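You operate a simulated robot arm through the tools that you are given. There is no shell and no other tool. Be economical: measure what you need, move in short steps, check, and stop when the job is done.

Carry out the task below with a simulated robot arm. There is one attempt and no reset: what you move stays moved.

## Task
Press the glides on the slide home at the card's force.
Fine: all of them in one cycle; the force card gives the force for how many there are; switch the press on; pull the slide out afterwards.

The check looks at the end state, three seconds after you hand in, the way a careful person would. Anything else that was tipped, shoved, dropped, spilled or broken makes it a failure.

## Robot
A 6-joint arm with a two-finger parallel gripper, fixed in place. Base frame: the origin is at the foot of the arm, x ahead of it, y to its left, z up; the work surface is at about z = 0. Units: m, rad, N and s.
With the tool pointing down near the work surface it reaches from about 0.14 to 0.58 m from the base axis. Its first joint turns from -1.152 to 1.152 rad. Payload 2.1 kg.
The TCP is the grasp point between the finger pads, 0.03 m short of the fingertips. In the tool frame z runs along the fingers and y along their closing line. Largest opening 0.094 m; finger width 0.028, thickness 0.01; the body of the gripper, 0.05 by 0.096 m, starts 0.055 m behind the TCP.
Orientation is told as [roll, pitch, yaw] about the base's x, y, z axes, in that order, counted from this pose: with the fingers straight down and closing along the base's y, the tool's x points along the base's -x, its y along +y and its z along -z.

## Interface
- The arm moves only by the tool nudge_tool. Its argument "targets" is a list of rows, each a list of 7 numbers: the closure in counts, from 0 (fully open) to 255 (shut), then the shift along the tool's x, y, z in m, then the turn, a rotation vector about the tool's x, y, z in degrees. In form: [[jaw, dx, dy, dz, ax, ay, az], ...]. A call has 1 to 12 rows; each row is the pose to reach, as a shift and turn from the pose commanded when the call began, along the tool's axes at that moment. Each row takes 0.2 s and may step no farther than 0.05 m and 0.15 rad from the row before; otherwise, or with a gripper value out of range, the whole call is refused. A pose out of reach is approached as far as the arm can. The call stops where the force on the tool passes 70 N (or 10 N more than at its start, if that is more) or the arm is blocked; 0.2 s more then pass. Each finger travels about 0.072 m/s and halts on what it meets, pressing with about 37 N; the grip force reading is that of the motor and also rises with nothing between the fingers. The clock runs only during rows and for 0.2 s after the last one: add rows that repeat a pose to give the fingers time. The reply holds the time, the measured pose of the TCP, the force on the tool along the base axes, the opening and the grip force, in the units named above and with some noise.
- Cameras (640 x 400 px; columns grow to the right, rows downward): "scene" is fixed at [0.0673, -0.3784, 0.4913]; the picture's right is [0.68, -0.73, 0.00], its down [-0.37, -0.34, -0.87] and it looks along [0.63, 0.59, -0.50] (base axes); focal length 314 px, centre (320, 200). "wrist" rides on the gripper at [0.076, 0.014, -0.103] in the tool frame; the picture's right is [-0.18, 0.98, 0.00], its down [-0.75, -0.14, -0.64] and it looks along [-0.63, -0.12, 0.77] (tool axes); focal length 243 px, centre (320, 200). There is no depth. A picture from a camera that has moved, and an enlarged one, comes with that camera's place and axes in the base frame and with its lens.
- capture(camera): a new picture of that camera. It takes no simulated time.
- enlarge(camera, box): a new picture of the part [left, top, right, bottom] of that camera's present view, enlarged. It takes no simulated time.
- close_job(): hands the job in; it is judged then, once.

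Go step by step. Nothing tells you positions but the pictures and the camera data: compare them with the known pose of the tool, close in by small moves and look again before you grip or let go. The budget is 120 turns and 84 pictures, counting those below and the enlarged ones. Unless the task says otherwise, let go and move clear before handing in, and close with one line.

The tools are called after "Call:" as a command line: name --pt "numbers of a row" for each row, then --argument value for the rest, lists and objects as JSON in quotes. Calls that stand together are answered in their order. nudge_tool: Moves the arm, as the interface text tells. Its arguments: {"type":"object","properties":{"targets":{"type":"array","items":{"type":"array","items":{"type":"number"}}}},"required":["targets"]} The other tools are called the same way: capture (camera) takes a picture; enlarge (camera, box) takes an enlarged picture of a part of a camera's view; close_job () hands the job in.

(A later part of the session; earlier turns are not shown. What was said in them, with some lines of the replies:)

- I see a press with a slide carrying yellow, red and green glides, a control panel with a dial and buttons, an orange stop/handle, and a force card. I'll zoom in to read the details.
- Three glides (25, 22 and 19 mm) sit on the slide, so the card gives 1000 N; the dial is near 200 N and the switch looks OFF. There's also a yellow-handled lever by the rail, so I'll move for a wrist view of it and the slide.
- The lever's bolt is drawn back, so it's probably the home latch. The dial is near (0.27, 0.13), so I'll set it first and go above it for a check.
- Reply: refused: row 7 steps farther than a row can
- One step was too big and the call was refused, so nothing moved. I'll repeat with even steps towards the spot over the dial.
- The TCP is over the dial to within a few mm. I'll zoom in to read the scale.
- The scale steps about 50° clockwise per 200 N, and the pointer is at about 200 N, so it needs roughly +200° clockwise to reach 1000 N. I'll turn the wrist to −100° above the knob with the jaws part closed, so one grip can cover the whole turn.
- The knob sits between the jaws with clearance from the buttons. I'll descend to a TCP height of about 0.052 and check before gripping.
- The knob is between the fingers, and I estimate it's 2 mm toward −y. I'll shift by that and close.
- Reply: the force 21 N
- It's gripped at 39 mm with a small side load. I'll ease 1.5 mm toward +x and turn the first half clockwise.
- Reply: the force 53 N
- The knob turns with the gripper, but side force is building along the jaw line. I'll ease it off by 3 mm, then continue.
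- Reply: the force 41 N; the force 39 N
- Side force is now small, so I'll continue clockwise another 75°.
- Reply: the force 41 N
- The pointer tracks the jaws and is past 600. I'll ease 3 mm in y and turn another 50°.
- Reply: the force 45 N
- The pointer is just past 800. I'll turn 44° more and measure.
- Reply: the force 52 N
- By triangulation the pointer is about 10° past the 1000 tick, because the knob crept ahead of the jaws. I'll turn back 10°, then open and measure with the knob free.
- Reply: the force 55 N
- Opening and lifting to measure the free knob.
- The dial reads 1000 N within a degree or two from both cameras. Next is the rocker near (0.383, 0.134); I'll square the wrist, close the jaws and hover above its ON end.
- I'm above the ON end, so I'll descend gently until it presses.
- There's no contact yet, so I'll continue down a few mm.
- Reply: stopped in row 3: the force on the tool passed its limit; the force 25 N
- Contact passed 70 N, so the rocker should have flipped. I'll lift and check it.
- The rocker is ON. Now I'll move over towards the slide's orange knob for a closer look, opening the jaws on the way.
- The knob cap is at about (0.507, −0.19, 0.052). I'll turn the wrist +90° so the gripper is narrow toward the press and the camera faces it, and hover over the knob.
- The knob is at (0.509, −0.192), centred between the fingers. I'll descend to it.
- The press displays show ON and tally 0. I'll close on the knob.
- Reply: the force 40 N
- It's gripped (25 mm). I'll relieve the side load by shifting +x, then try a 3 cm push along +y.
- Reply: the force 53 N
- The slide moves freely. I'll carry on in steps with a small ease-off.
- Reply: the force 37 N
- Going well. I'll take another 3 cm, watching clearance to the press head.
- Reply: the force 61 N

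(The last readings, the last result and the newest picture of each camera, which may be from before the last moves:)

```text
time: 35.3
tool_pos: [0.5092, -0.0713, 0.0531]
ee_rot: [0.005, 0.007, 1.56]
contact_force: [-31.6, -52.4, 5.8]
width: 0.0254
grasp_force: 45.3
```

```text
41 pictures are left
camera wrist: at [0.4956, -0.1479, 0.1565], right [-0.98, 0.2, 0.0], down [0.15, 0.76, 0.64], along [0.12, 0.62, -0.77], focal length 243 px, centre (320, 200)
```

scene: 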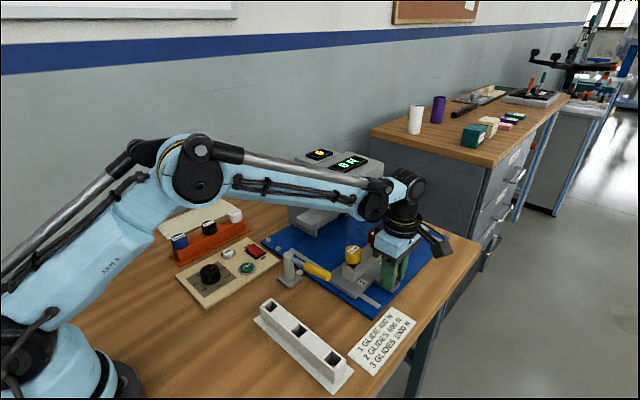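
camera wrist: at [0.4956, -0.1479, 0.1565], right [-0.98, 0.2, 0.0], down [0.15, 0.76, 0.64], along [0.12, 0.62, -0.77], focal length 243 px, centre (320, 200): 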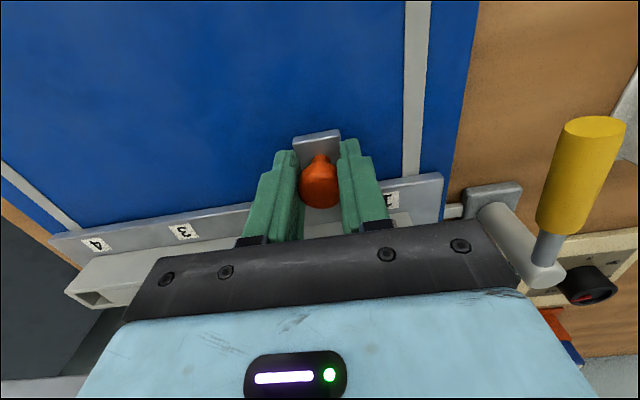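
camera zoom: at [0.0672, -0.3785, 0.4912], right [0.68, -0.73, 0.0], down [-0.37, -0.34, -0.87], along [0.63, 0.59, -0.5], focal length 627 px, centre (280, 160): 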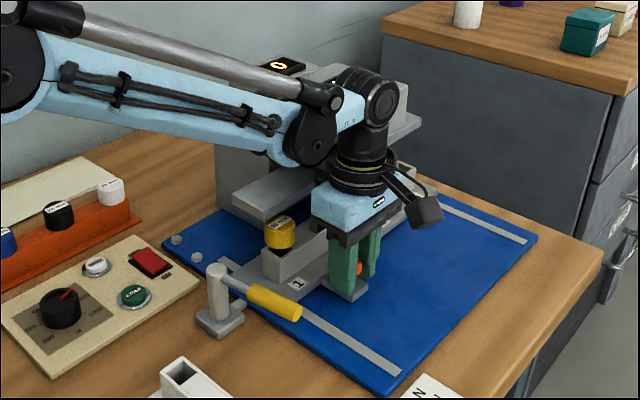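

Resistance in y: something is touching. I'll back off 4 mm and look closely.

Call:
nudge_tool --pt "255 0.01 0.002 0 0 0 0" --pt "255 0.01 0.002 0 0 0 0"

Call:
enlarge --camera "scene" --box '[300, 180, 390, 280]'

Call:
enlarge --camera "scene" --box '[340, 130, 460, 230]'

```text
time: 35.9
tool_pos: [0.5094, -0.0721, 0.0546]
ee_rot: [0.002, 0.002, 1.572]
contact_force: [-8.4, -7.6, -2.2]
width: 0.0253
grasp_force: 44.8
```

```text
4.00 times, centred on (345, 230) of scene
camera zoom: at [0.0673, -0.3783, 0.4913], right [0.68, -0.73, 0.0], down [-0.37, -0.34, -0.87], along [0.63, 0.59, -0.5], focal length 1254 px, centre (220, 80)
```

zoom: 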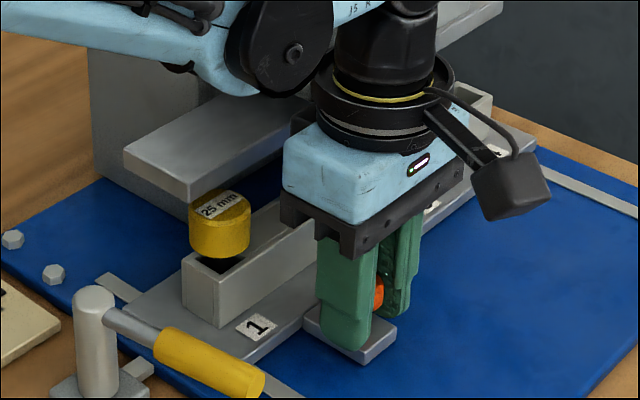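

```text
4.00 times, centred on (400, 180) of scene
camera zoom: at [0.0673, -0.3783, 0.4913], right [0.68, -0.73, 0.0], down [-0.37, -0.34, -0.87], along [0.63, 0.59, -0.5], focal length 1254 px, centre (0, 280)
```

zoom: 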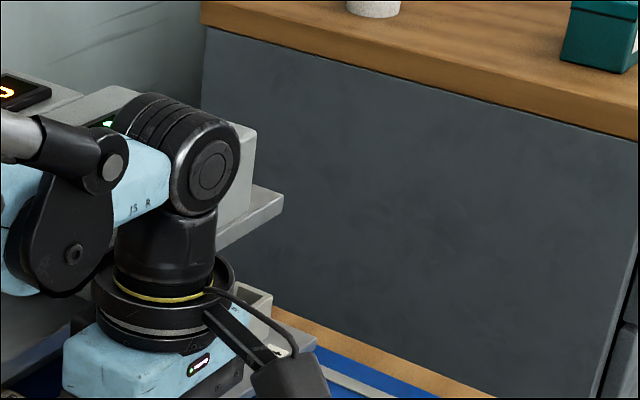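

The wrist seems to touch the press head, since the slide should go about 4 cm further. I'll release the knob and tilt the tool about 32° so the fingers reach forward while the wrist stays clear, then look.

Call:
nudge_tool --pt "60 0 0 0 0 0 0" --pt "60 0 0 -0.002 0 0 0" --pt "60 0 0 -0.003 0 -8 0" --pt "60 0 0 -0.004 0 -16 0" --pt "60 0 0 -0.005 0 -24 0" --pt "60 0 0 -0.006 0 -32 0" --pt "60 0 0 -0.006 0 -32 0"

Call:
capture --camera "wrist"

Call:
enlarge --camera "scene" --box '[260, 130, 460, 290]'

```text
time: 37.5
tool_pos: [0.5093, -0.0728, 0.0602]
ee_rot: [0.004, -0.559, 1.57]
contact_force: [0.3, 0.0, 0.0]
width: 0.0719
grasp_force: 0.0
```

```text
38 pictures are left
camera wrist: at [0.4953, -0.1931, 0.1061], right [-0.98, 0.15, 0.1], down [0.14, 0.3, 0.94], along [0.12, 0.94, -0.32], focal length 243 px, centre (320, 200)
```

wrist: 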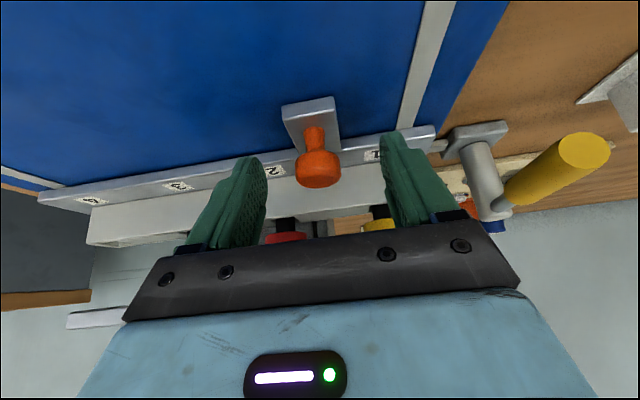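

```text
2.50 times, centred on (360, 210) of scene
camera zoom: at [0.0672, -0.3784, 0.4913], right [0.68, -0.73, 0.0], down [-0.37, -0.34, -0.87], along [0.63, 0.59, -0.5], focal length 784 px, centre (220, 175)
```

zoom: 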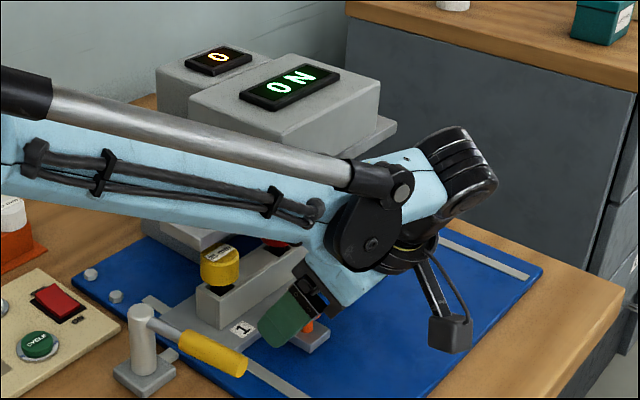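

The tilt freed the wrist. I'll re-grip the knob and push on in small steps.

Call:
nudge_tool --pt "255 0 0 0.003 0 0 0" --pt "255 0 0 0.003 0 0 0" --pt "255 0 0 0.003 0 0 0" --pt "255 0 0 0.003 0 0 0"

```text
time: 38.5
tool_pos: [0.5096, -0.0716, 0.0571]
ee_rot: [0.0, -0.559, 1.571]
contact_force: [13.7, -0.2, 2.6]
width: 0.0249
grasp_force: 45.2
```

Call:
nudge_tool --pt "255 -0.0068 0 0.0042 0 0 0" --pt "255 -0.0136 0 0.0085 0 0 0" --pt "255 -0.0204 0 0.0127 0 0 0" --pt "255 -0.0254 0 0.0159 0 0 0" --pt "255 -0.0254 0 0.0159 0 0 0"

Call:
enlarge --camera "scene" --box '[260, 130, 460, 290]'

```text
time: 39.7
tool_pos: [0.5098, -0.0467, 0.0575]
ee_rot: [0.0, -0.549, 1.562]
contact_force: [17.3, -36.6, -1.1]
width: 0.0251
grasp_force: 45.0
```

```text
2.50 times, centred on (360, 210) of scene
camera zoom: at [0.0673, -0.3784, 0.4913], right [0.68, -0.73, 0.0], down [-0.37, -0.34, -0.87], along [0.63, 0.59, -0.5], focal length 784 px, centre (220, 175)
```

zoom: 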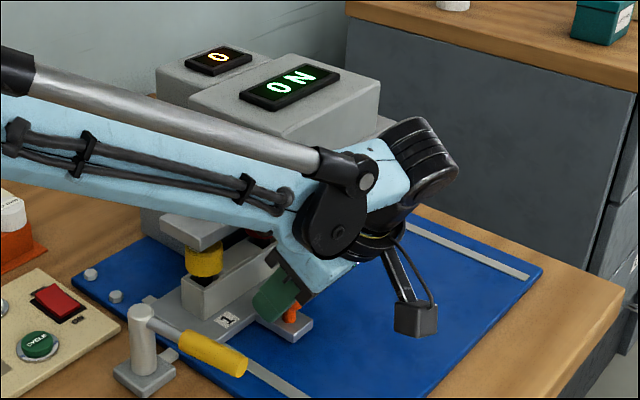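

The glides are now under the bar, but resistance appears again. I'll look from the wrist.

Call:
capture --camera "wrist"

Call:
enlarge --camera "scene" --box '[290, 190, 370, 270]'

```text
35 pictures are left
camera wrist: at [0.4948, -0.1656, 0.1041], right [-0.98, 0.17, 0.1], down [0.14, 0.31, 0.94], along [0.13, 0.94, -0.33], focal length 243 px, centre (320, 200)
```

wrist: 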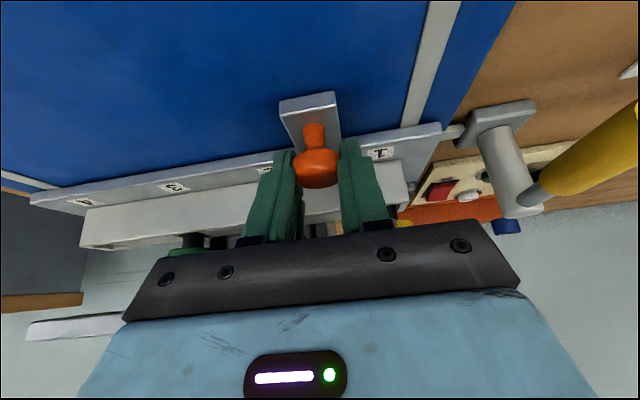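

```text
5.00 times, centred on (330, 230) of scene
camera zoom: at [0.0673, -0.3784, 0.4913], right [0.68, -0.73, 0.0], down [-0.37, -0.34, -0.87], along [0.63, 0.59, -0.5], focal length 1568 px, centre (270, 50)
```

zoom: 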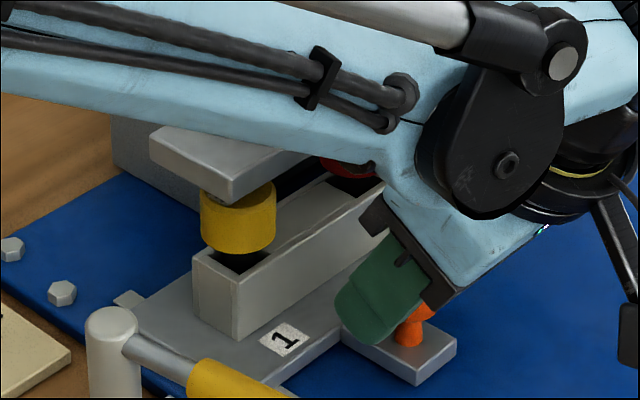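

The bar spans about y = 0.007–0.056, so the glides are nearly centred and the slide is at or near its stop. I'll push a little more to confirm.

Call:
nudge_tool --pt "255 -0.0042 0 0.0027 0 0 0" --pt "255 -0.0042 0 0.0027 0 0 0"

```text
time: 40.3
tool_pos: [0.5102, -0.0453, 0.0552]
ee_rot: [0.001, -0.546, 1.553]
contact_force: [14.8, -56.2, 17.3]
width: 0.0253
grasp_force: 44.7
```

Stiff stop, so the slide is home. I'll release and back out along the tool axis, then look at the latch lever.

Call:
nudge_tool --pt "120 0 0 0 0 0 0" --pt "60 0 0 0 0 0 0" --pt "60 0 0 0 0 0 0" --pt "60 0 0 -0.04 0 0 0" --pt "60 0 0 -0.08 0 0 0" --pt "60 0 0 -0.12 0 8 0" --pt "60 0 0 -0.15 0 16 0" --pt "60 0 0 -0.16 0 24 0" --pt "60 0 0 -0.16 0 31.5 0" --pt "60 0 0 -0.16 0 31.5 0"

Call:
capture --camera "wrist"

Call:
enlarge --camera "scene" --box '[260, 130, 460, 290]'

```text
time: 42.5
tool_pos: [0.51, -0.121, 0.1928]
ee_rot: [0.002, -0.005, 1.573]
contact_force: [-0.1, 0.3, -0.4]
width: 0.0719
grasp_force: 0.1
```

```text
33 pictures are left
camera wrist: at [0.4954, -0.1989, 0.2951], right [-0.98, 0.18, 0.0], down [0.14, 0.75, 0.65], along [0.12, 0.64, -0.76], focal length 243 px, centre (320, 200)
```

wrist: 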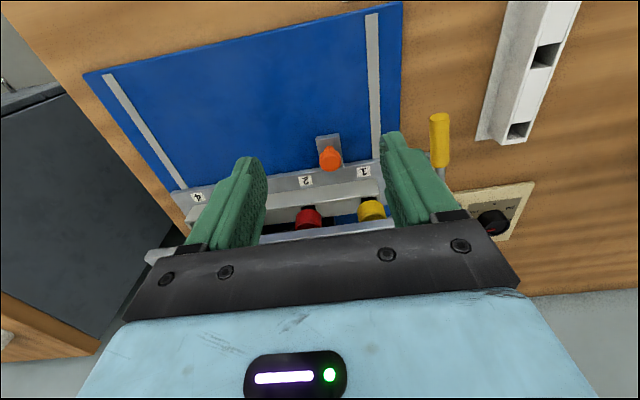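

```text
2.50 times, centred on (360, 210) of scene
camera zoom: at [0.0673, -0.3784, 0.4913], right [0.68, -0.73, 0.0], down [-0.37, -0.34, -0.87], along [0.63, 0.59, -0.5], focal length 784 px, centre (220, 175)
```

zoom: 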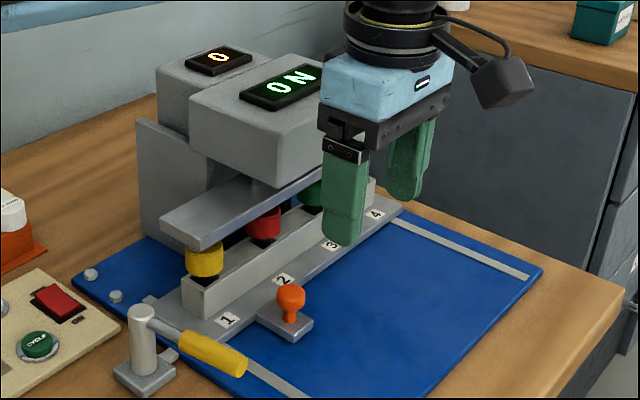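

The slide is home with the glides under the bar. Now a closer look at the latch lever.

Call:
enlarge --camera "scene" --box '[265, 230, 345, 290]'

Call:
enlarge --camera "wrist" --box '[340, 90, 480, 200]'

```text
6.67 times, centred on (305, 260) of scene
camera zoom: at [0.0673, -0.3784, 0.4913], right [0.68, -0.73, 0.0], down [-0.37, -0.34, -0.87], along [0.63, 0.59, -0.5], focal length 2091 px, centre (420, -200)
```

zoom: 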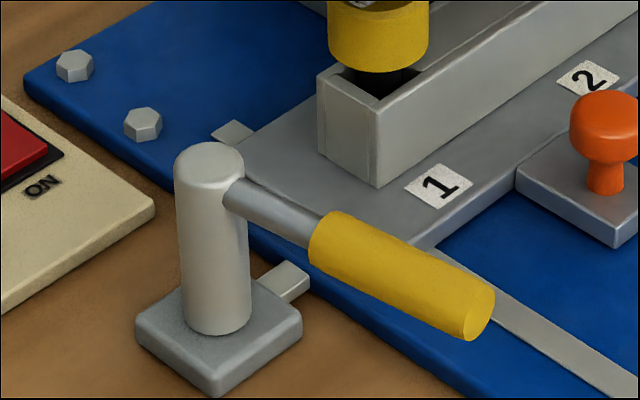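

```text
3.64 times, centred on (410, 145) of wrist
camera zoom: at [0.4954, -0.1989, 0.2951], right [-0.98, 0.18, 0.0], down [0.14, 0.75, 0.65], along [0.12, 0.64, -0.76], focal length 882 px, centre (-7, 400)
```

zoom: 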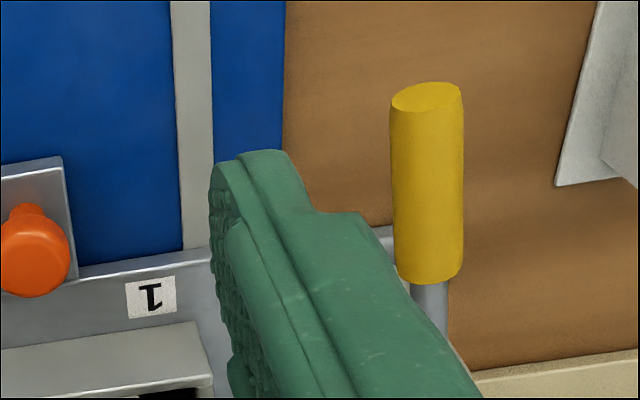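

The lever pivots at about (0.381, 0.004), with the handle along −y at z ≈ 0.07 and the bolt still withdrawn. I'll straddle the handle loosely and test which way it turns.

Call:
nudge_tool --pt "110 -0.01 0.03 0 0 0 0" --pt "110 -0.02 0.06 0 0 0 0" --pt "110 -0.03 0.09 0.01 0 0 0" --pt "110 -0.041 0.113 0.03 0 0 0" --pt "110 -0.041 0.113 0.05 0 0 0" --pt "110 -0.041 0.113 0.05 0 0 0"

Call:
capture --camera "wrist"

```text
time: 43.9
tool_pos: [0.3965, -0.0803, 0.1428]
ee_rot: [0.002, -0.008, 1.572]
contact_force: [0.5, 0.6, -0.4]
width: 0.0533
grasp_force: 0.0
```

```text
29 pictures are left
camera wrist: at [0.3822, -0.1573, 0.2449], right [-0.98, 0.18, 0.0], down [0.14, 0.75, 0.65], along [0.12, 0.64, -0.76], focal length 243 px, centre (320, 200)
```

wrist: 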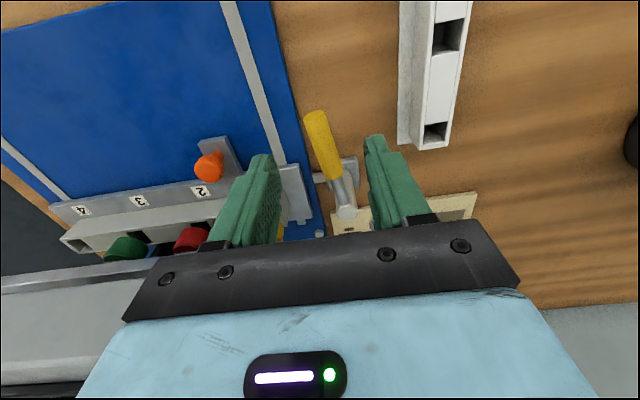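

Handle position confirmed. I'll lower to straddle it (tips at z ≈ 0.05) and try a small swing toward −x.

Call:
nudge_tool --pt "110 0 0 0.03 0 0 0" --pt "110 0 0 0.062 0 0 0" --pt "110 0 0.01 0.062 0 0 0" --pt "110 0 0.02 0.062 0 0 0" --pt "110 -0.003 0.03 0.062 0 0 0" --pt "110 -0.005 0.037 0.062 0 0 0"

Call:
enlarge --camera "scene" --box '[240, 210, 350, 300]'

```text
time: 45.3
tool_pos: [0.3564, -0.074, 0.0825]
ee_rot: [0.004, -0.008, 1.571]
contact_force: [0.5, -0.6, 0.4]
width: 0.0535
grasp_force: 0.0
```

```text
4.44 times, centred on (295, 255) of scene
camera zoom: at [0.0673, -0.3784, 0.4913], right [0.68, -0.73, 0.0], down [-0.37, -0.34, -0.87], along [0.63, 0.59, -0.5], focal length 1394 px, centre (431, -44)
```

zoom: 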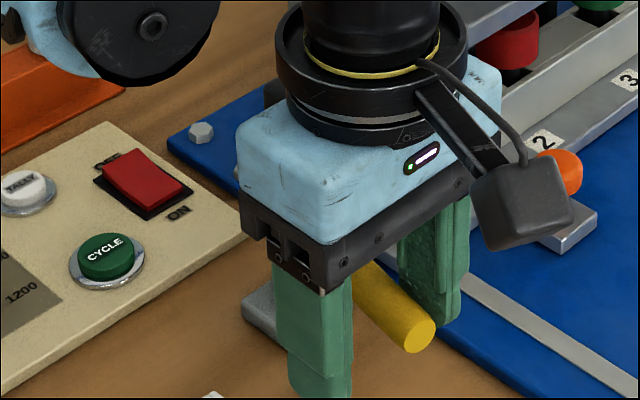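

It swings freely toward −x. I'll follow the arc and watch the bolt.

Call:
nudge_tool --pt "110 0 0 0 0 0 8.4" --pt "110 -0.0044 0.0064 0 0 0 16.8" --pt "110 -0.0074 0.013 0 0 0 25" --pt "110 -0.0125 0.0214 0 0 0 33" --pt "110 -0.0185 0.0289 0 0 0 41.4" --pt "110 -0.0255 0.0358 0 0 0 49.8" --pt "110 -0.0333 0.0417 0 0 0 57" --pt "110 -0.0333 0.0417 0 0 0 57"

Call:
capture --camera "wrist"

Call:
enlarge --camera "scene" --box '[240, 210, 350, 300]'

```text
time: 47.1
tool_pos: [0.3177, -0.0409, 0.0823]
ee_rot: [0.0, -0.005, 0.574]
contact_force: [21.0, -17.4, 8.3]
width: 0.0682
grasp_force: 13.0
```

```text
27 pictures are left
camera wrist: at [0.2456, -0.0721, 0.1845], right [-0.38, 0.93, 0.0], down [0.71, 0.29, 0.65], along [0.6, 0.25, -0.76], focal length 243 px, centre (320, 200)
```

wrist: 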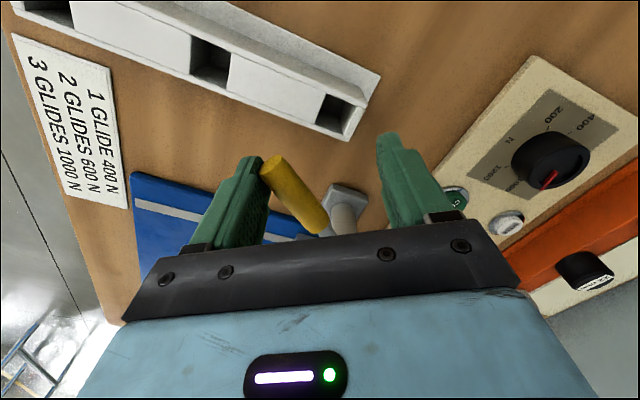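

```text
4.44 times, centred on (295, 255) of scene
camera zoom: at [0.0672, -0.3784, 0.4913], right [0.68, -0.73, 0.0], down [-0.37, -0.34, -0.87], along [0.63, 0.59, -0.5], focal length 1394 px, centre (431, -44)
```

zoom: 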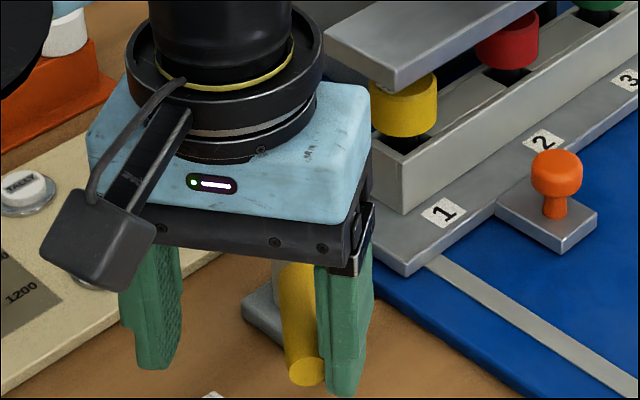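

The handle stopped at about 50° of turn (fingers felt resistance). I'll lift clear and check the bolt.

Call:
nudge_tool --pt "60 0 0.005 0 0 0 0" --pt "60 0 0.005 -0.03 0 0 0" --pt "60 0 0.005 -0.07 0 0 0" --pt "60 0.02 0.005 -0.1 0 0 0" --pt "60 0.03 0.005 -0.1 0 0 0"

Call:
enlarge --camera "scene" --box '[250, 220, 350, 300]'

Call:
capture --camera "wrist"

```text
time: 48.3
tool_pos: [0.2881, -0.0543, 0.1833]
ee_rot: [0.007, -0.002, 0.579]
contact_force: [-1.2, -0.2, 0.9]
width: 0.072
grasp_force: 0.1
```

```text
5.00 times, centred on (300, 260) of scene
camera zoom: at [0.0673, -0.3784, 0.4913], right [0.68, -0.73, 0.0], down [-0.37, -0.34, -0.87], along [0.63, 0.59, -0.5], focal length 1568 px, centre (420, -100)
```

zoom: 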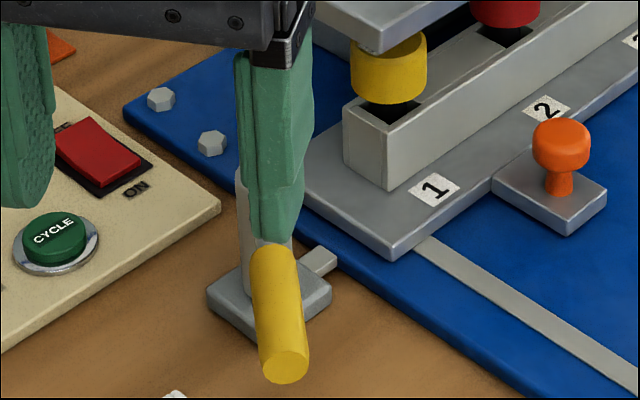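

```text
24 pictures are left
camera wrist: at [0.2164, -0.0851, 0.2863], right [-0.38, 0.92, 0.01], down [0.71, 0.29, 0.64], along [0.59, 0.25, -0.77], focal length 243 px, centre (320, 200)
```

wrist: 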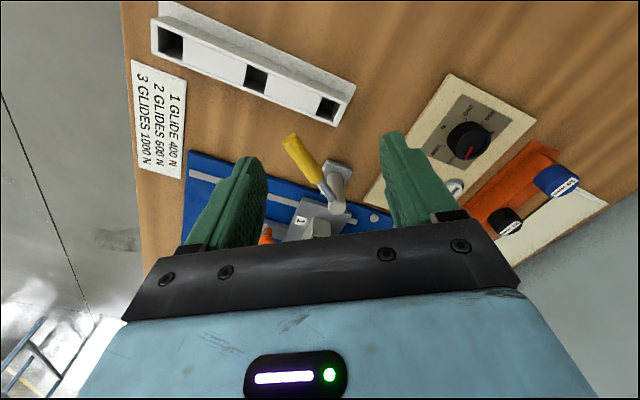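

The bolt hasn't moved, so that's not the locking direction. I'll straddle the handle again and swing it the other way, towards the slide.

Call:
nudge_tool --pt "60 -0.019 -0.0115 0 0 0 -8" --pt "60 -0.0375 -0.0231 0 0 0 -16" --pt "60 -0.0375 -0.0231 0.04 0 0 -16" --pt "60 -0.0375 -0.0231 0.08 0 0 -16" --pt "60 -0.0375 -0.0231 0.1 0 0 -16" --pt "110 -0.0375 -0.0231 0.1 0 0 -16" --pt "110 -0.0375 -0.0231 0.1 0 0 -16"

Call:
capture --camera "wrist"

```text
time: 49.9
tool_pos: [0.3343, -0.052, 0.0827]
ee_rot: [0.007, -0.005, 0.857]
contact_force: [0.1, -0.8, -0.5]
width: 0.0532
grasp_force: 0.1
```

```text
23 pictures are left
camera wrist: at [0.2732, -0.1032, 0.1843], right [-0.62, 0.78, 0.01], down [0.6, 0.47, 0.64], along [0.5, 0.41, -0.76], focal length 243 px, centre (320, 200)
```

wrist: 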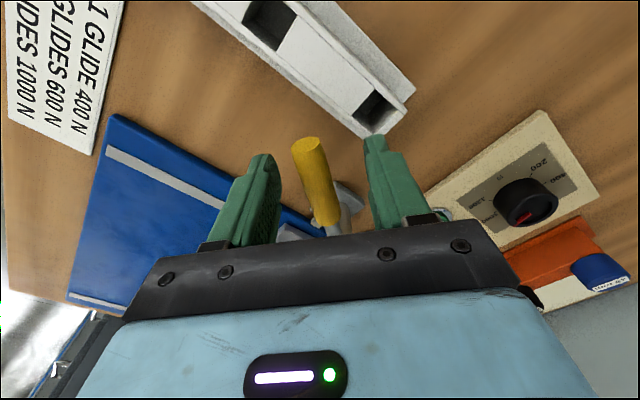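

Straddling confirmed. I'll swing the handle counter-clockwise along its arc, past the starting angle.

Call:
nudge_tool --pt "110 -0.0017 -0.0102 0 0 0 -8.4" --pt "110 -0.0043 -0.0214 0 0 0 -16.8" --pt "110 -0.0084 -0.0314 0 0 0 -25" --pt "110 -0.0139 -0.0407 0 0 0 -33.5" --pt "110 -0.0203 -0.0486 0 0 0 -41.5" --pt "110 -0.0278 -0.0556 0 0 0 -49.5" --pt "110 -0.0361 -0.0614 0 0 0 -57.5" --pt "110 -0.0452 -0.0661 0 0 0 -65.5" --pt "110 -0.0548 -0.0694 0 0 0 -73.5" --pt "110 -0.0648 -0.0713 0 0 0 -81.5"

Call:
enlarge --camera "scene" --box '[250, 210, 350, 290]'

```text
time: 52.2
tool_pos: [0.4196, -0.0597, 0.0801]
ee_rot: [0.038, -0.019, 2.264]
contact_force: [-32.3, -26.6, -7.7]
width: 0.0769
grasp_force: 20.7
stopped in row 10: the force on the tool passed its limit (the readings are from after the stop); the commanded pose is now the measured one
```

```text
5.00 times, centred on (300, 250) of scene
camera zoom: at [0.0673, -0.3784, 0.4913], right [0.68, -0.73, 0.0], down [-0.37, -0.34, -0.87], along [0.63, 0.59, -0.5], focal length 1568 px, centre (420, -50)
```

zoom: 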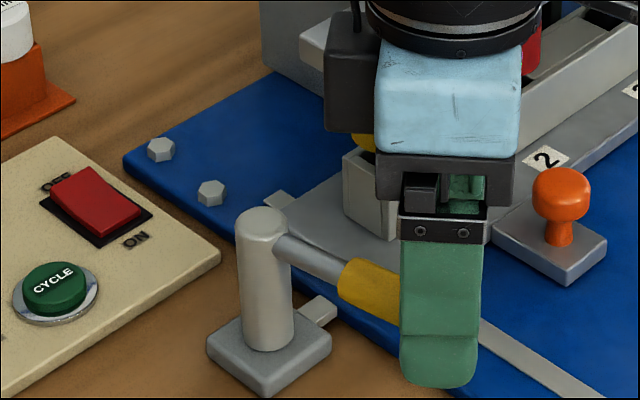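

The handle stops at its original angle this way, so its travel runs clockwise from there. I'll swing it back clockwise with the fingers fully open (mechanically rigid), so I can push firmly past the earlier resistance.

Call:
nudge_tool --pt "0 -0.0028 0.0063 -0.002 0 0 8.3" --pt "0 -0.0058 0.0159 -0.002 0 0 16.6" --pt "0 -0.0103 0.0251 -0.002 0 0 25" --pt "0 -0.0159 0.0337 -0.002 0 0 33.3" --pt "0 -0.0227 0.0412 -0.002 0 0 41.6" --pt "0 -0.0305 0.0478 -0.002 0 0 50" --pt "0 -0.039 0.0533 -0.002 0 0 58.3" --pt "0 -0.0484 0.0575 -0.002 0 0 66" --pt "0 -0.0582 0.0602 -0.002 0 0 74" --pt "0 -0.0682 0.0618 -0.002 0 0 82" --pt "0 -0.0784 0.0618 -0.002 0 0 90" --pt "0 -0.0859 0.0609 -0.002 0 0 96"

Call:
capture --camera "wrist"

```text
time: 54.8
tool_pos: [0.3216, -0.0269, 0.0882]
ee_rot: [0.014, 0.025, 0.593]
contact_force: [0.3, 0.1, -1.1]
width: 0.0941
grasp_force: 0.1
```

```text
21 pictures are left
camera wrist: at [0.2544, -0.059, 0.1914], right [-0.4, 0.92, 0.01], down [0.72, 0.31, 0.62], along [0.57, 0.25, -0.78], focal length 243 px, centre (320, 200)
```

wrist: 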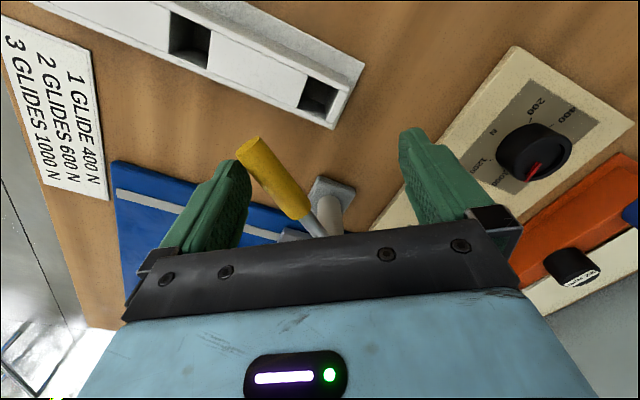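

Call:
nudge_tool --pt "0 0.0007 0.005 0.004 0 0 3" --pt "0 0.0014 0.0094 0.004 0 0 7" --pt "0 0 0.014 0.004 0 0 11" --pt "0 -0.0016 0.0186 0.004 0 0 15" --pt "0 -0.0038 0.023 0.004 0 0 19" --pt "0 -0.0059 0.0274 0.004 0 0 23"

Call:
capture --camera "wrist"

```text
time: 55.6
tool_pos: [0.3203, -0.0246, 0.0828]
ee_rot: [-0.022, 0.012, 0.415]
contact_force: [10.9, -14.4, 1.0]
width: 0.094
grasp_force: 0.4
stopped in row 4: the force on the tool passed its limit (the readings are from after the stop); the commanded pose is now the measured one
```

```text
20 pictures are left
camera wrist: at [0.2465, -0.0411, 0.1859], right [-0.23, 0.97, -0.02], down [0.75, 0.19, 0.64], along [0.62, 0.13, -0.77], focal length 243 px, centre (320, 200)
```

wrist: 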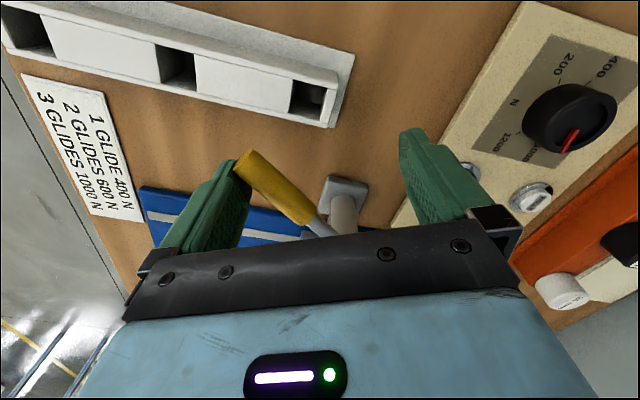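

That is a solid stop, so the lever is fully at its other end. I'll back off, lift, and look at the lever and slide again.

Call:
nudge_tool --pt "0 0 -0.01 0 0 0 0" --pt "0 0 -0.01 -0.04 0 0 0" --pt "0 0 -0.01 -0.085 0 0 0" --pt "0 0 0.03 -0.11 0 0 0" --pt "0 0 0.07 -0.11 0 0 0" --pt "0 0 0.09 -0.11 0 0 0"

Call:
enlarge --camera "scene" --box '[265, 230, 345, 290]'

```text
time: 57.0
tool_pos: [0.2851, 0.0602, 0.1936]
ee_rot: [-0.016, 0.012, 0.414]
contact_force: [-0.4, 0.9, 0.3]
width: 0.0942
grasp_force: 0.0
```

```text
6.67 times, centred on (305, 260) of scene
camera zoom: at [0.0673, -0.3784, 0.4913], right [0.68, -0.73, 0.0], down [-0.37, -0.34, -0.87], along [0.63, 0.59, -0.5], focal length 2091 px, centre (420, -200)
```

zoom: 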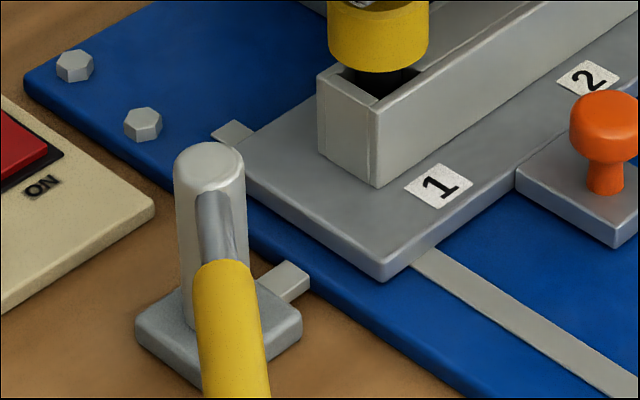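

Nothing else changed; I'll take this lever end as locked. Now I'll move closed fingers over the CYCLE button at about (0.336, 0.097).

Call:
nudge_tool --pt "100 -0.015 0.003 0 0 0 6" --pt "200 -0.03 0.006 0 0 0 12" --pt "255 -0.046 0.01 0 0 0 18" --pt "255 -0.0616 0.0134 0.03 0 0 23.7" --pt "255 -0.0616 0.0134 0.06 0 0 23.7" --pt "255 -0.0616 0.0134 0.08 0 0 23.7" --pt "255 -0.0616 0.0134 0.08 0 0 23.7"

Call:
capture --camera "wrist"

```text
time: 58.6
tool_pos: [0.3367, 0.0943, 0.1097]
ee_rot: [-0.022, 0.007, 0.0]
contact_force: [1.0, 0.8, -0.2]
width: 0.0001
grasp_force: 33.1
```

```text
18 pictures are left
camera wrist: at [0.2605, 0.1098, 0.2131], right [0.18, 0.98, -0.02], down [0.76, -0.13, 0.64], along [0.63, -0.13, -0.77], focal length 243 px, centre (320, 200)
```

wrist: 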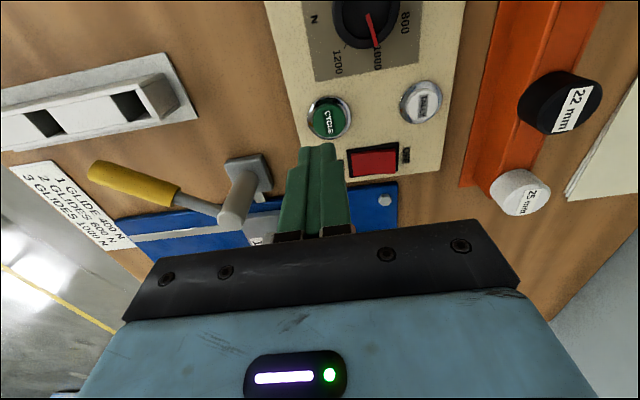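

The pointer reads 1000. The button is at (0.332, 0.0997), so I'll adjust and press.

Call:
nudge_tool --pt "255 0.0045 0.005 0.025 0 0 0" --pt "255 0.0045 0.005 0.045 0 0 0" --pt "255 0.0045 0.005 0.054 0 0 0" --pt "255 0.0045 0.005 0.058 0 0 0" --pt "255 0.0045 0.005 0.062 0 0 0" --pt "255 0.0045 0.005 0.066 0 0 0" --pt "255 0.0045 0.005 0.069 0 0 0"

Call:
capture --camera "scene"

```text
time: 60.2
tool_pos: [0.3296, 0.1001, 0.0415]
ee_rot: [-0.022, 0.009, 0.002]
contact_force: [-2.8, -4.2, 9.6]
width: 0.0
grasp_force: 32.8
```

```text
17 pictures are left
```

scene: 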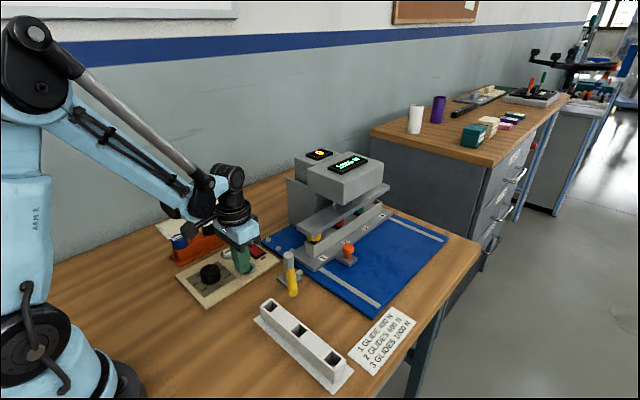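

The press seems to be moving and the display changed. I'll lift off and read it.

Call:
nudge_tool --pt "255 0 0 -0.03 0 0 0" --pt "255 0 0 -0.06 0 0 0" --pt "255 0 0 -0.09 0 0 0" --pt "255 0 0 -0.09 0 0 0" --pt "255 0 0 -0.09 0 0 0" --pt "255 0 0 -0.09 0 0 0" --pt "255 0 0 -0.09 0 0 0"

Call:
enlarge --camera "scene" --box '[260, 130, 420, 280]'

```text
time: 61.8
tool_pos: [0.3326, 0.1034, 0.1305]
ee_rot: [-0.021, 0.006, 0.003]
contact_force: [0.4, -0.2, -0.9]
width: 0.0001
grasp_force: 33.6
```

```text
2.67 times, centred on (340, 205) of scene
camera zoom: at [0.0673, -0.3784, 0.4913], right [0.68, -0.73, 0.0], down [-0.37, -0.34, -0.87], along [0.63, 0.59, -0.5], focal length 836 px, centre (267, 187)
```

zoom: 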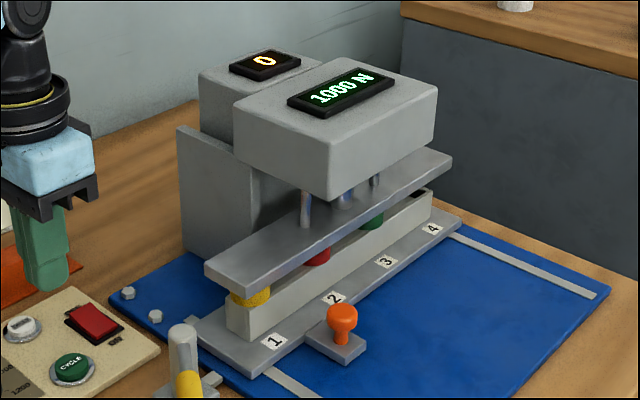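

The press is at work at 1000 N, with the bar down. I'll wait for it to rise.

Call:
nudge_tool --pt "255 0 0 -0.03 0 0 0" --pt "255 0 0 -0.06 0 0 0" --pt "255 0 0 -0.06 0 0 0" --pt "255 0 0 -0.06 0 0 0" --pt "255 0 0 -0.06 0 0 0" --pt "255 0 0 -0.06 0 0 0" --pt "255 0 0 -0.06 0 0 0" --pt "255 0 0 -0.06 0 0 0" --pt "255 0 0 -0.06 0 0 0" --pt "255 0 0 -0.06 0 0 0"

Call:
enlarge --camera "scene" --box '[260, 130, 420, 280]'

```text
time: 64.0
tool_pos: [0.3315, 0.1057, 0.1914]
ee_rot: [-0.021, 0.007, 0.003]
contact_force: [0.0, -0.4, 0.4]
width: 0.0
grasp_force: 32.6
```

```text
2.67 times, centred on (340, 205) of scene
camera zoom: at [0.0673, -0.3784, 0.4913], right [0.68, -0.73, 0.0], down [-0.37, -0.34, -0.87], along [0.63, 0.59, -0.5], focal length 836 px, centre (267, 187)
```

zoom: 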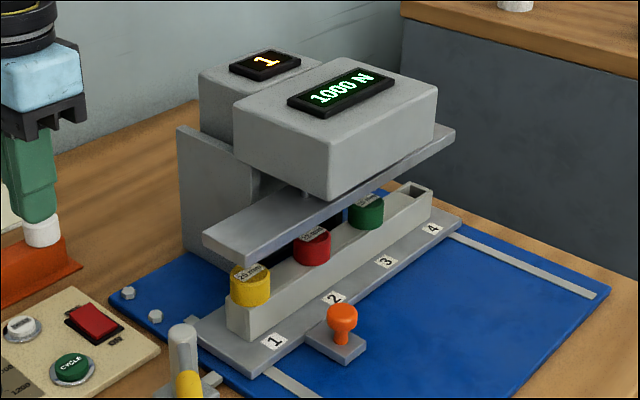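

Tally 1, 1000 N, and all three glides are seated. Next I'll return the lever to its original position before pulling the slide out.

Call:
nudge_tool --pt "180 -0.0005 -0.026 0 0 0 -8.2" --pt "60 -0.001 -0.052 0 0 0 -16.4" --pt "60 -0.0015 -0.078 0 0 0 -24.6" --pt "60 -0.002 -0.104 0 0 0 -32.8" --pt "60 -0.0025 -0.13 0 0 0 -41" --pt "60 -0.003 -0.158 0 0 0 -49" --pt "60 -0.003 -0.158 0.03 0 0 -49" --pt "60 -0.003 -0.158 0.06 0 0 -49" --pt "60 -0.003 -0.158 0.06 0 0 -49"

Call:
capture --camera "wrist"

```text
time: 66.0
tool_pos: [0.3314, -0.0554, 0.1321]
ee_rot: [-0.01, 0.019, 0.859]
contact_force: [0.3, 0.0, 0.8]
width: 0.0718
grasp_force: 0.1
```

```text
14 pictures are left
camera wrist: at [0.2711, -0.1027, 0.236], right [-0.62, 0.78, -0.01], down [0.6, 0.49, 0.63], along [0.5, 0.38, -0.78], focal length 243 px, centre (320, 200)
```

wrist: 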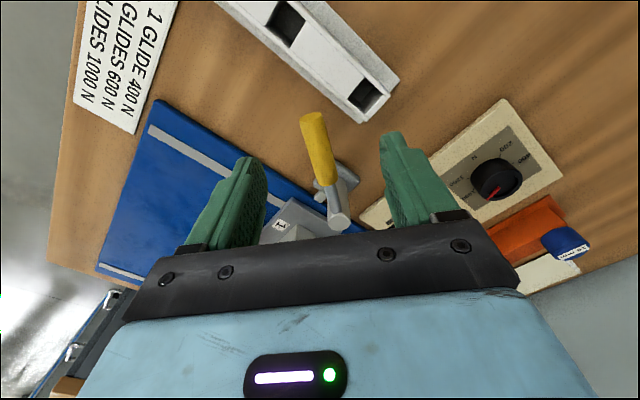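

Lined up; descending.

Call:
nudge_tool --pt "60 0 0 0.025 0 0 0" --pt "60 -0.002 -0.002 0.048 0 0 0" --pt "110 -0.002 -0.002 0.048 0 0 0" --pt "110 -0.002 -0.002 0.048 0 0 0"

Call:
nudge_tool --pt "110 -0.0017 -0.0102 0 0 0 -8.4" --pt "110 -0.0043 -0.0214 0 0 0 -16.8" --pt "110 -0.0084 -0.0314 0 0 0 -25" --pt "110 -0.0139 -0.0407 0 0 0 -33.5" --pt "110 -0.0203 -0.0486 0 0 0 -41.5" --pt "110 -0.0278 -0.0556 0 0 0 -49.5" --pt "110 -0.0361 -0.0614 0 0 0 -57.5" --pt "110 -0.0452 -0.0661 0 0 0 -64"

Call:
enlarge --camera "scene" --box '[250, 210, 350, 290]'

```text
time: 67.0
tool_pos: [0.3341, -0.0566, 0.0859]
ee_rot: [-0.009, 0.018, 0.858]
contact_force: [-0.5, -0.2, 0.2]
width: 0.0534
grasp_force: 0.1
```

```text
time: 68.8
tool_pos: [0.4134, -0.0675, 0.0852]
ee_rot: [0.018, 0.013, 1.978]
contact_force: [-11.5, 0.0, -0.1]
width: 0.0599
grasp_force: 5.5
```

```text
5.00 times, centred on (300, 250) of scene
camera zoom: at [0.0672, -0.3784, 0.4913], right [0.68, -0.73, 0.0], down [-0.37, -0.34, -0.87], along [0.63, 0.59, -0.5], focal length 1568 px, centre (420, -50)
```

zoom: 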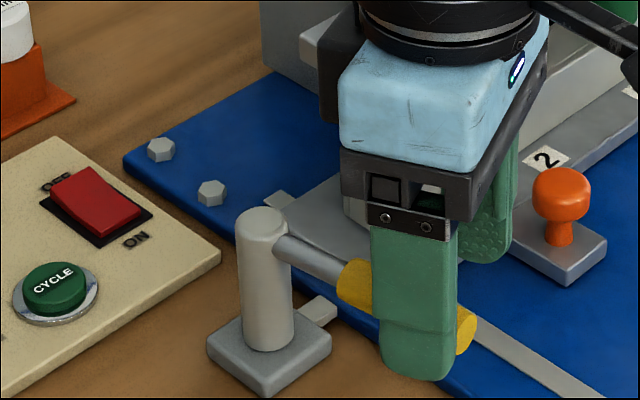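

The lever is back at its starting angle. I'll lift and return to the standby pose in front of the slide's knob.

Call:
nudge_tool --pt "100 0 0.003 0 0 0 0" --pt "60 0 0.003 -0.04 0 0 0" --pt "60 0 0.003 -0.08 0 0 0" --pt "60 0.02 -0.015 -0.11 0 0 8" --pt "60 0.045 -0.033 -0.11 0 0 16" --pt "60 0.067 -0.05 -0.11 0 0 23.3" --pt "60 0.0874 -0.0675 -0.11 0 0 23.3" --pt "60 0.0874 -0.0675 -0.11 0 0 23.3"

Call:
capture --camera "wrist"

```text
time: 70.6
tool_pos: [0.5135, -0.1172, 0.1966]
ee_rot: [0.008, 0.02, 1.567]
contact_force: [0.2, 0.2, 0.6]
width: 0.072
grasp_force: 0.1
```

```text
12 pictures are left
camera wrist: at [0.4988, -0.1937, 0.3001], right [-0.98, 0.19, 0.0], down [0.15, 0.77, 0.63], along [0.12, 0.61, -0.78], focal length 243 px, centre (320, 200)
```

wrist: 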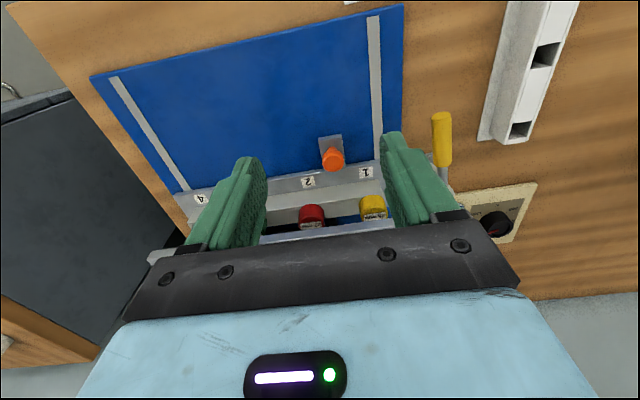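

I'll tilt 33° and approach the knob along the finger direction, stopping short for a check.

Call:
nudge_tool --pt "60 0 0.001 0 0 -8.3 0" --pt "60 0 0.002 0 0 -16.6 0" --pt "60 0 0.003 0 0 -24.9 0" --pt "60 0 0.0035 0 0 -33 0" --pt "60 -0.015 0.0035 0.03 0 -33 0" --pt "60 -0.03 0.0035 0.06 0 -33 0" --pt "60 -0.045 0.0035 0.09 0 -33 0" --pt "60 -0.045 0.0035 0.09 0 -33 0"

Call:
capture --camera "wrist"

```text
time: 72.4
tool_pos: [0.5102, -0.073, 0.1015]
ee_rot: [0.008, -0.556, 1.564]
contact_force: [-0.2, 0.0, 0.1]
width: 0.072
grasp_force: 0.1
```

```text
11 pictures are left
camera wrist: at [0.4961, -0.1931, 0.1493], right [-0.98, 0.16, 0.1], down [0.15, 0.3, 0.94], along [0.12, 0.94, -0.32], focal length 243 px, centre (320, 200)
```

wrist: 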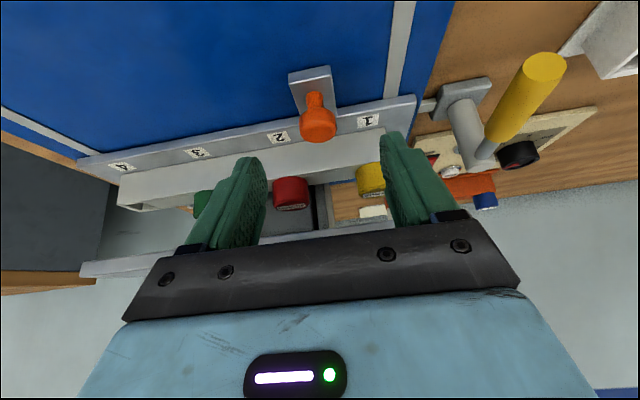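

Aligned. I'll advance 5 cm along the fingers and grip.

Call:
nudge_tool --pt "60 0 0 0.025 0 0 0" --pt "60 0.001 0 0.05 0 0 0" --pt "60 0.001 0 0.05 0 0 0" --pt "255 0.001 0 0.05 0 0 0" --pt "255 0.001 0 0.05 0 0 0" --pt "255 0.001 0 0.05 0 0 0" --pt "255 0.001 0 0.05 0 0 0"

```text
time: 74.0
tool_pos: [0.5098, -0.0487, 0.0618]
ee_rot: [0.0, -0.554, 1.565]
contact_force: [27.8, 1.9, -9.0]
width: 0.0252
grasp_force: 44.7
```

Gripped on the knob. I'll pull out along −y, the first 7 cm.

Call:
nudge_tool --pt "255 0.0085 0 -0.0053 0 0 0" --pt "255 0.017 0 -0.0106 0 0 0" --pt "255 0.0255 0 -0.0158 0 0 0" --pt "255 0.034 0 -0.0211 0 0 0" --pt "255 0.0425 0 -0.0264 0 0 0" --pt "255 0.051 0 -0.0317 0 0 0" --pt "255 0.0595 0 -0.037 0 0 0" --pt "255 0.0595 0 -0.037 0 0 0"

Call:
enlarge --camera "scene" --box '[260, 130, 460, 300]'

```text
time: 75.8
tool_pos: [0.5108, -0.1202, 0.0617]
ee_rot: [0.002, -0.549, 1.565]
contact_force: [24.9, -0.4, -33.7]
width: 0.0254
grasp_force: 44.7
```

```text
2.35 times, centred on (360, 215) of scene
camera zoom: at [0.0674, -0.3784, 0.4912], right [0.68, -0.73, 0.0], down [-0.37, -0.34, -0.86], along [0.63, 0.59, -0.5], focal length 738 px, centre (226, 165)
```

zoom: 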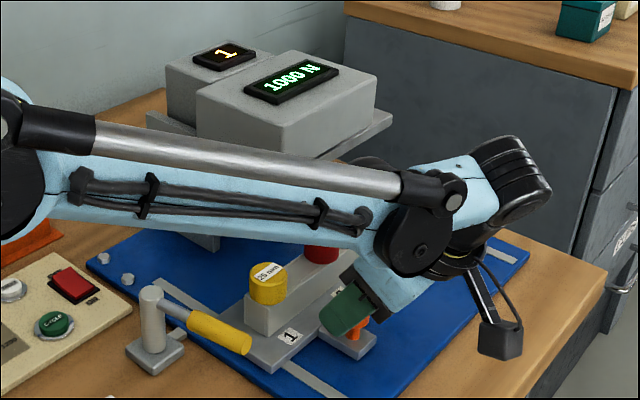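

The slide follows smoothly. I'll pull the remaining 7 cm while untilting to stay within reach.

Call:
nudge_tool --pt "255 0.0092 0 -0.0025 0 3 0" --pt "255 0.0168 0 -0.0075 0 7 0" --pt "255 0.0244 0 -0.0122 0 11 0" --pt "255 0.032 0 -0.017 0 15 0" --pt "255 0.0396 0 -0.0217 0 19 0" --pt "255 0.0472 0 -0.0264 0 23 0" --pt "255 0.0548 0 -0.0311 0 27 0" --pt "255 0.0627 0 -0.0355 0 31 0" --pt "255 0.0627 0 -0.0355 0 31 0"

Call:
enlarge --camera "scene" --box '[260, 130, 460, 330]'

```text
time: 77.8
tool_pos: [0.5099, -0.1839, 0.061]
ee_rot: [0.008, -0.028, 1.575]
contact_force: [-6.7, 36.9, -0.1]
width: 0.0257
grasp_force: 45.1
```

```text
2.00 times, centred on (360, 230) of scene
camera zoom: at [0.0673, -0.3784, 0.4913], right [0.68, -0.73, 0.0], down [-0.37, -0.34, -0.87], along [0.63, 0.59, -0.5], focal length 627 px, centre (240, 140)
```

zoom: 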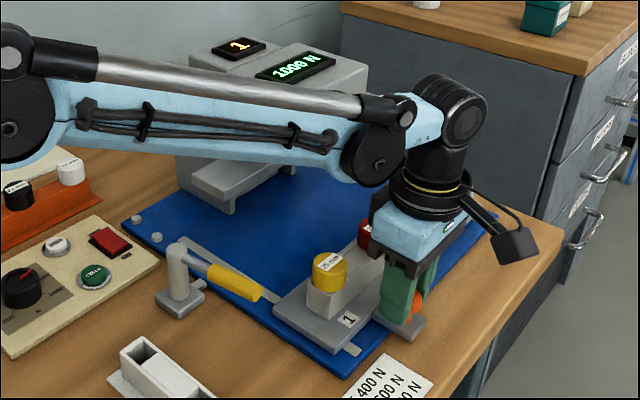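

The slide is back at its outer stop. I'll release and lift clear.

Call:
nudge_tool --pt "180 0 0 0 0 0 0" --pt "60 0 0 0 0 0 0" --pt "60 0 0 0 0 0 0" --pt "60 0 0 -0.04 0 0 0" --pt "60 0 0 -0.08 0 0 0" --pt "60 0 0 -0.12 0 0 0" --pt "60 0 0 -0.16 0 0 0" --pt "60 0 0.04 -0.18 0 0 0" --pt "60 0 0.08 -0.18 0 0 0" --pt "60 0 0.12 -0.2 0 0 0" --pt "60 0 0.16 -0.2 0 0 0" --pt "60 0 0.2 -0.2 0 0 0"

Call:
capture --camera "scene"

Call:
enlarge --camera "scene" --box '[330, 205, 460, 310]'

```text
time: 80.4
tool_pos: [0.309, -0.1953, 0.2593]
ee_rot: [0.007, -0.014, 1.567]
contact_force: [-0.1, -0.1, -0.5]
width: 0.0718
grasp_force: 0.0
```

```text
8 pictures are left
```

scene: 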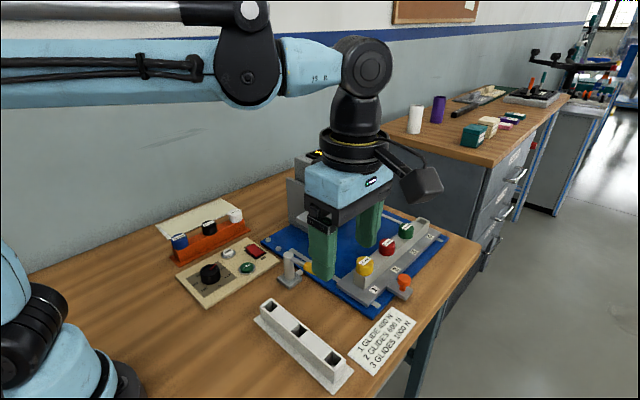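

```text
3.81 times, centred on (395, 258) of scene
camera zoom: at [0.0673, -0.3784, 0.4913], right [0.68, -0.73, 0.0], down [-0.37, -0.34, -0.87], along [0.63, 0.59, -0.5], focal length 1195 px, centre (34, -19)
```

zoom: 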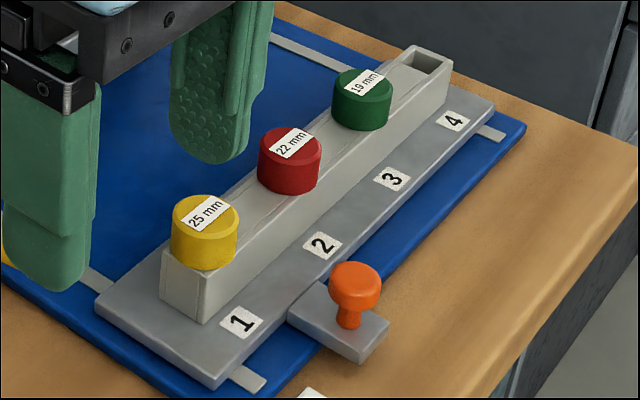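

All three glides are seated flush, the slide is out, the press is on, the tally reads 1, and the arm is clear, so I'm handing in.

Call:
close_job

```text
The job is handed in.
```

The three glides were pressed home in one 1000 N cycle, the slide is pulled back out, and the press is left switched on.
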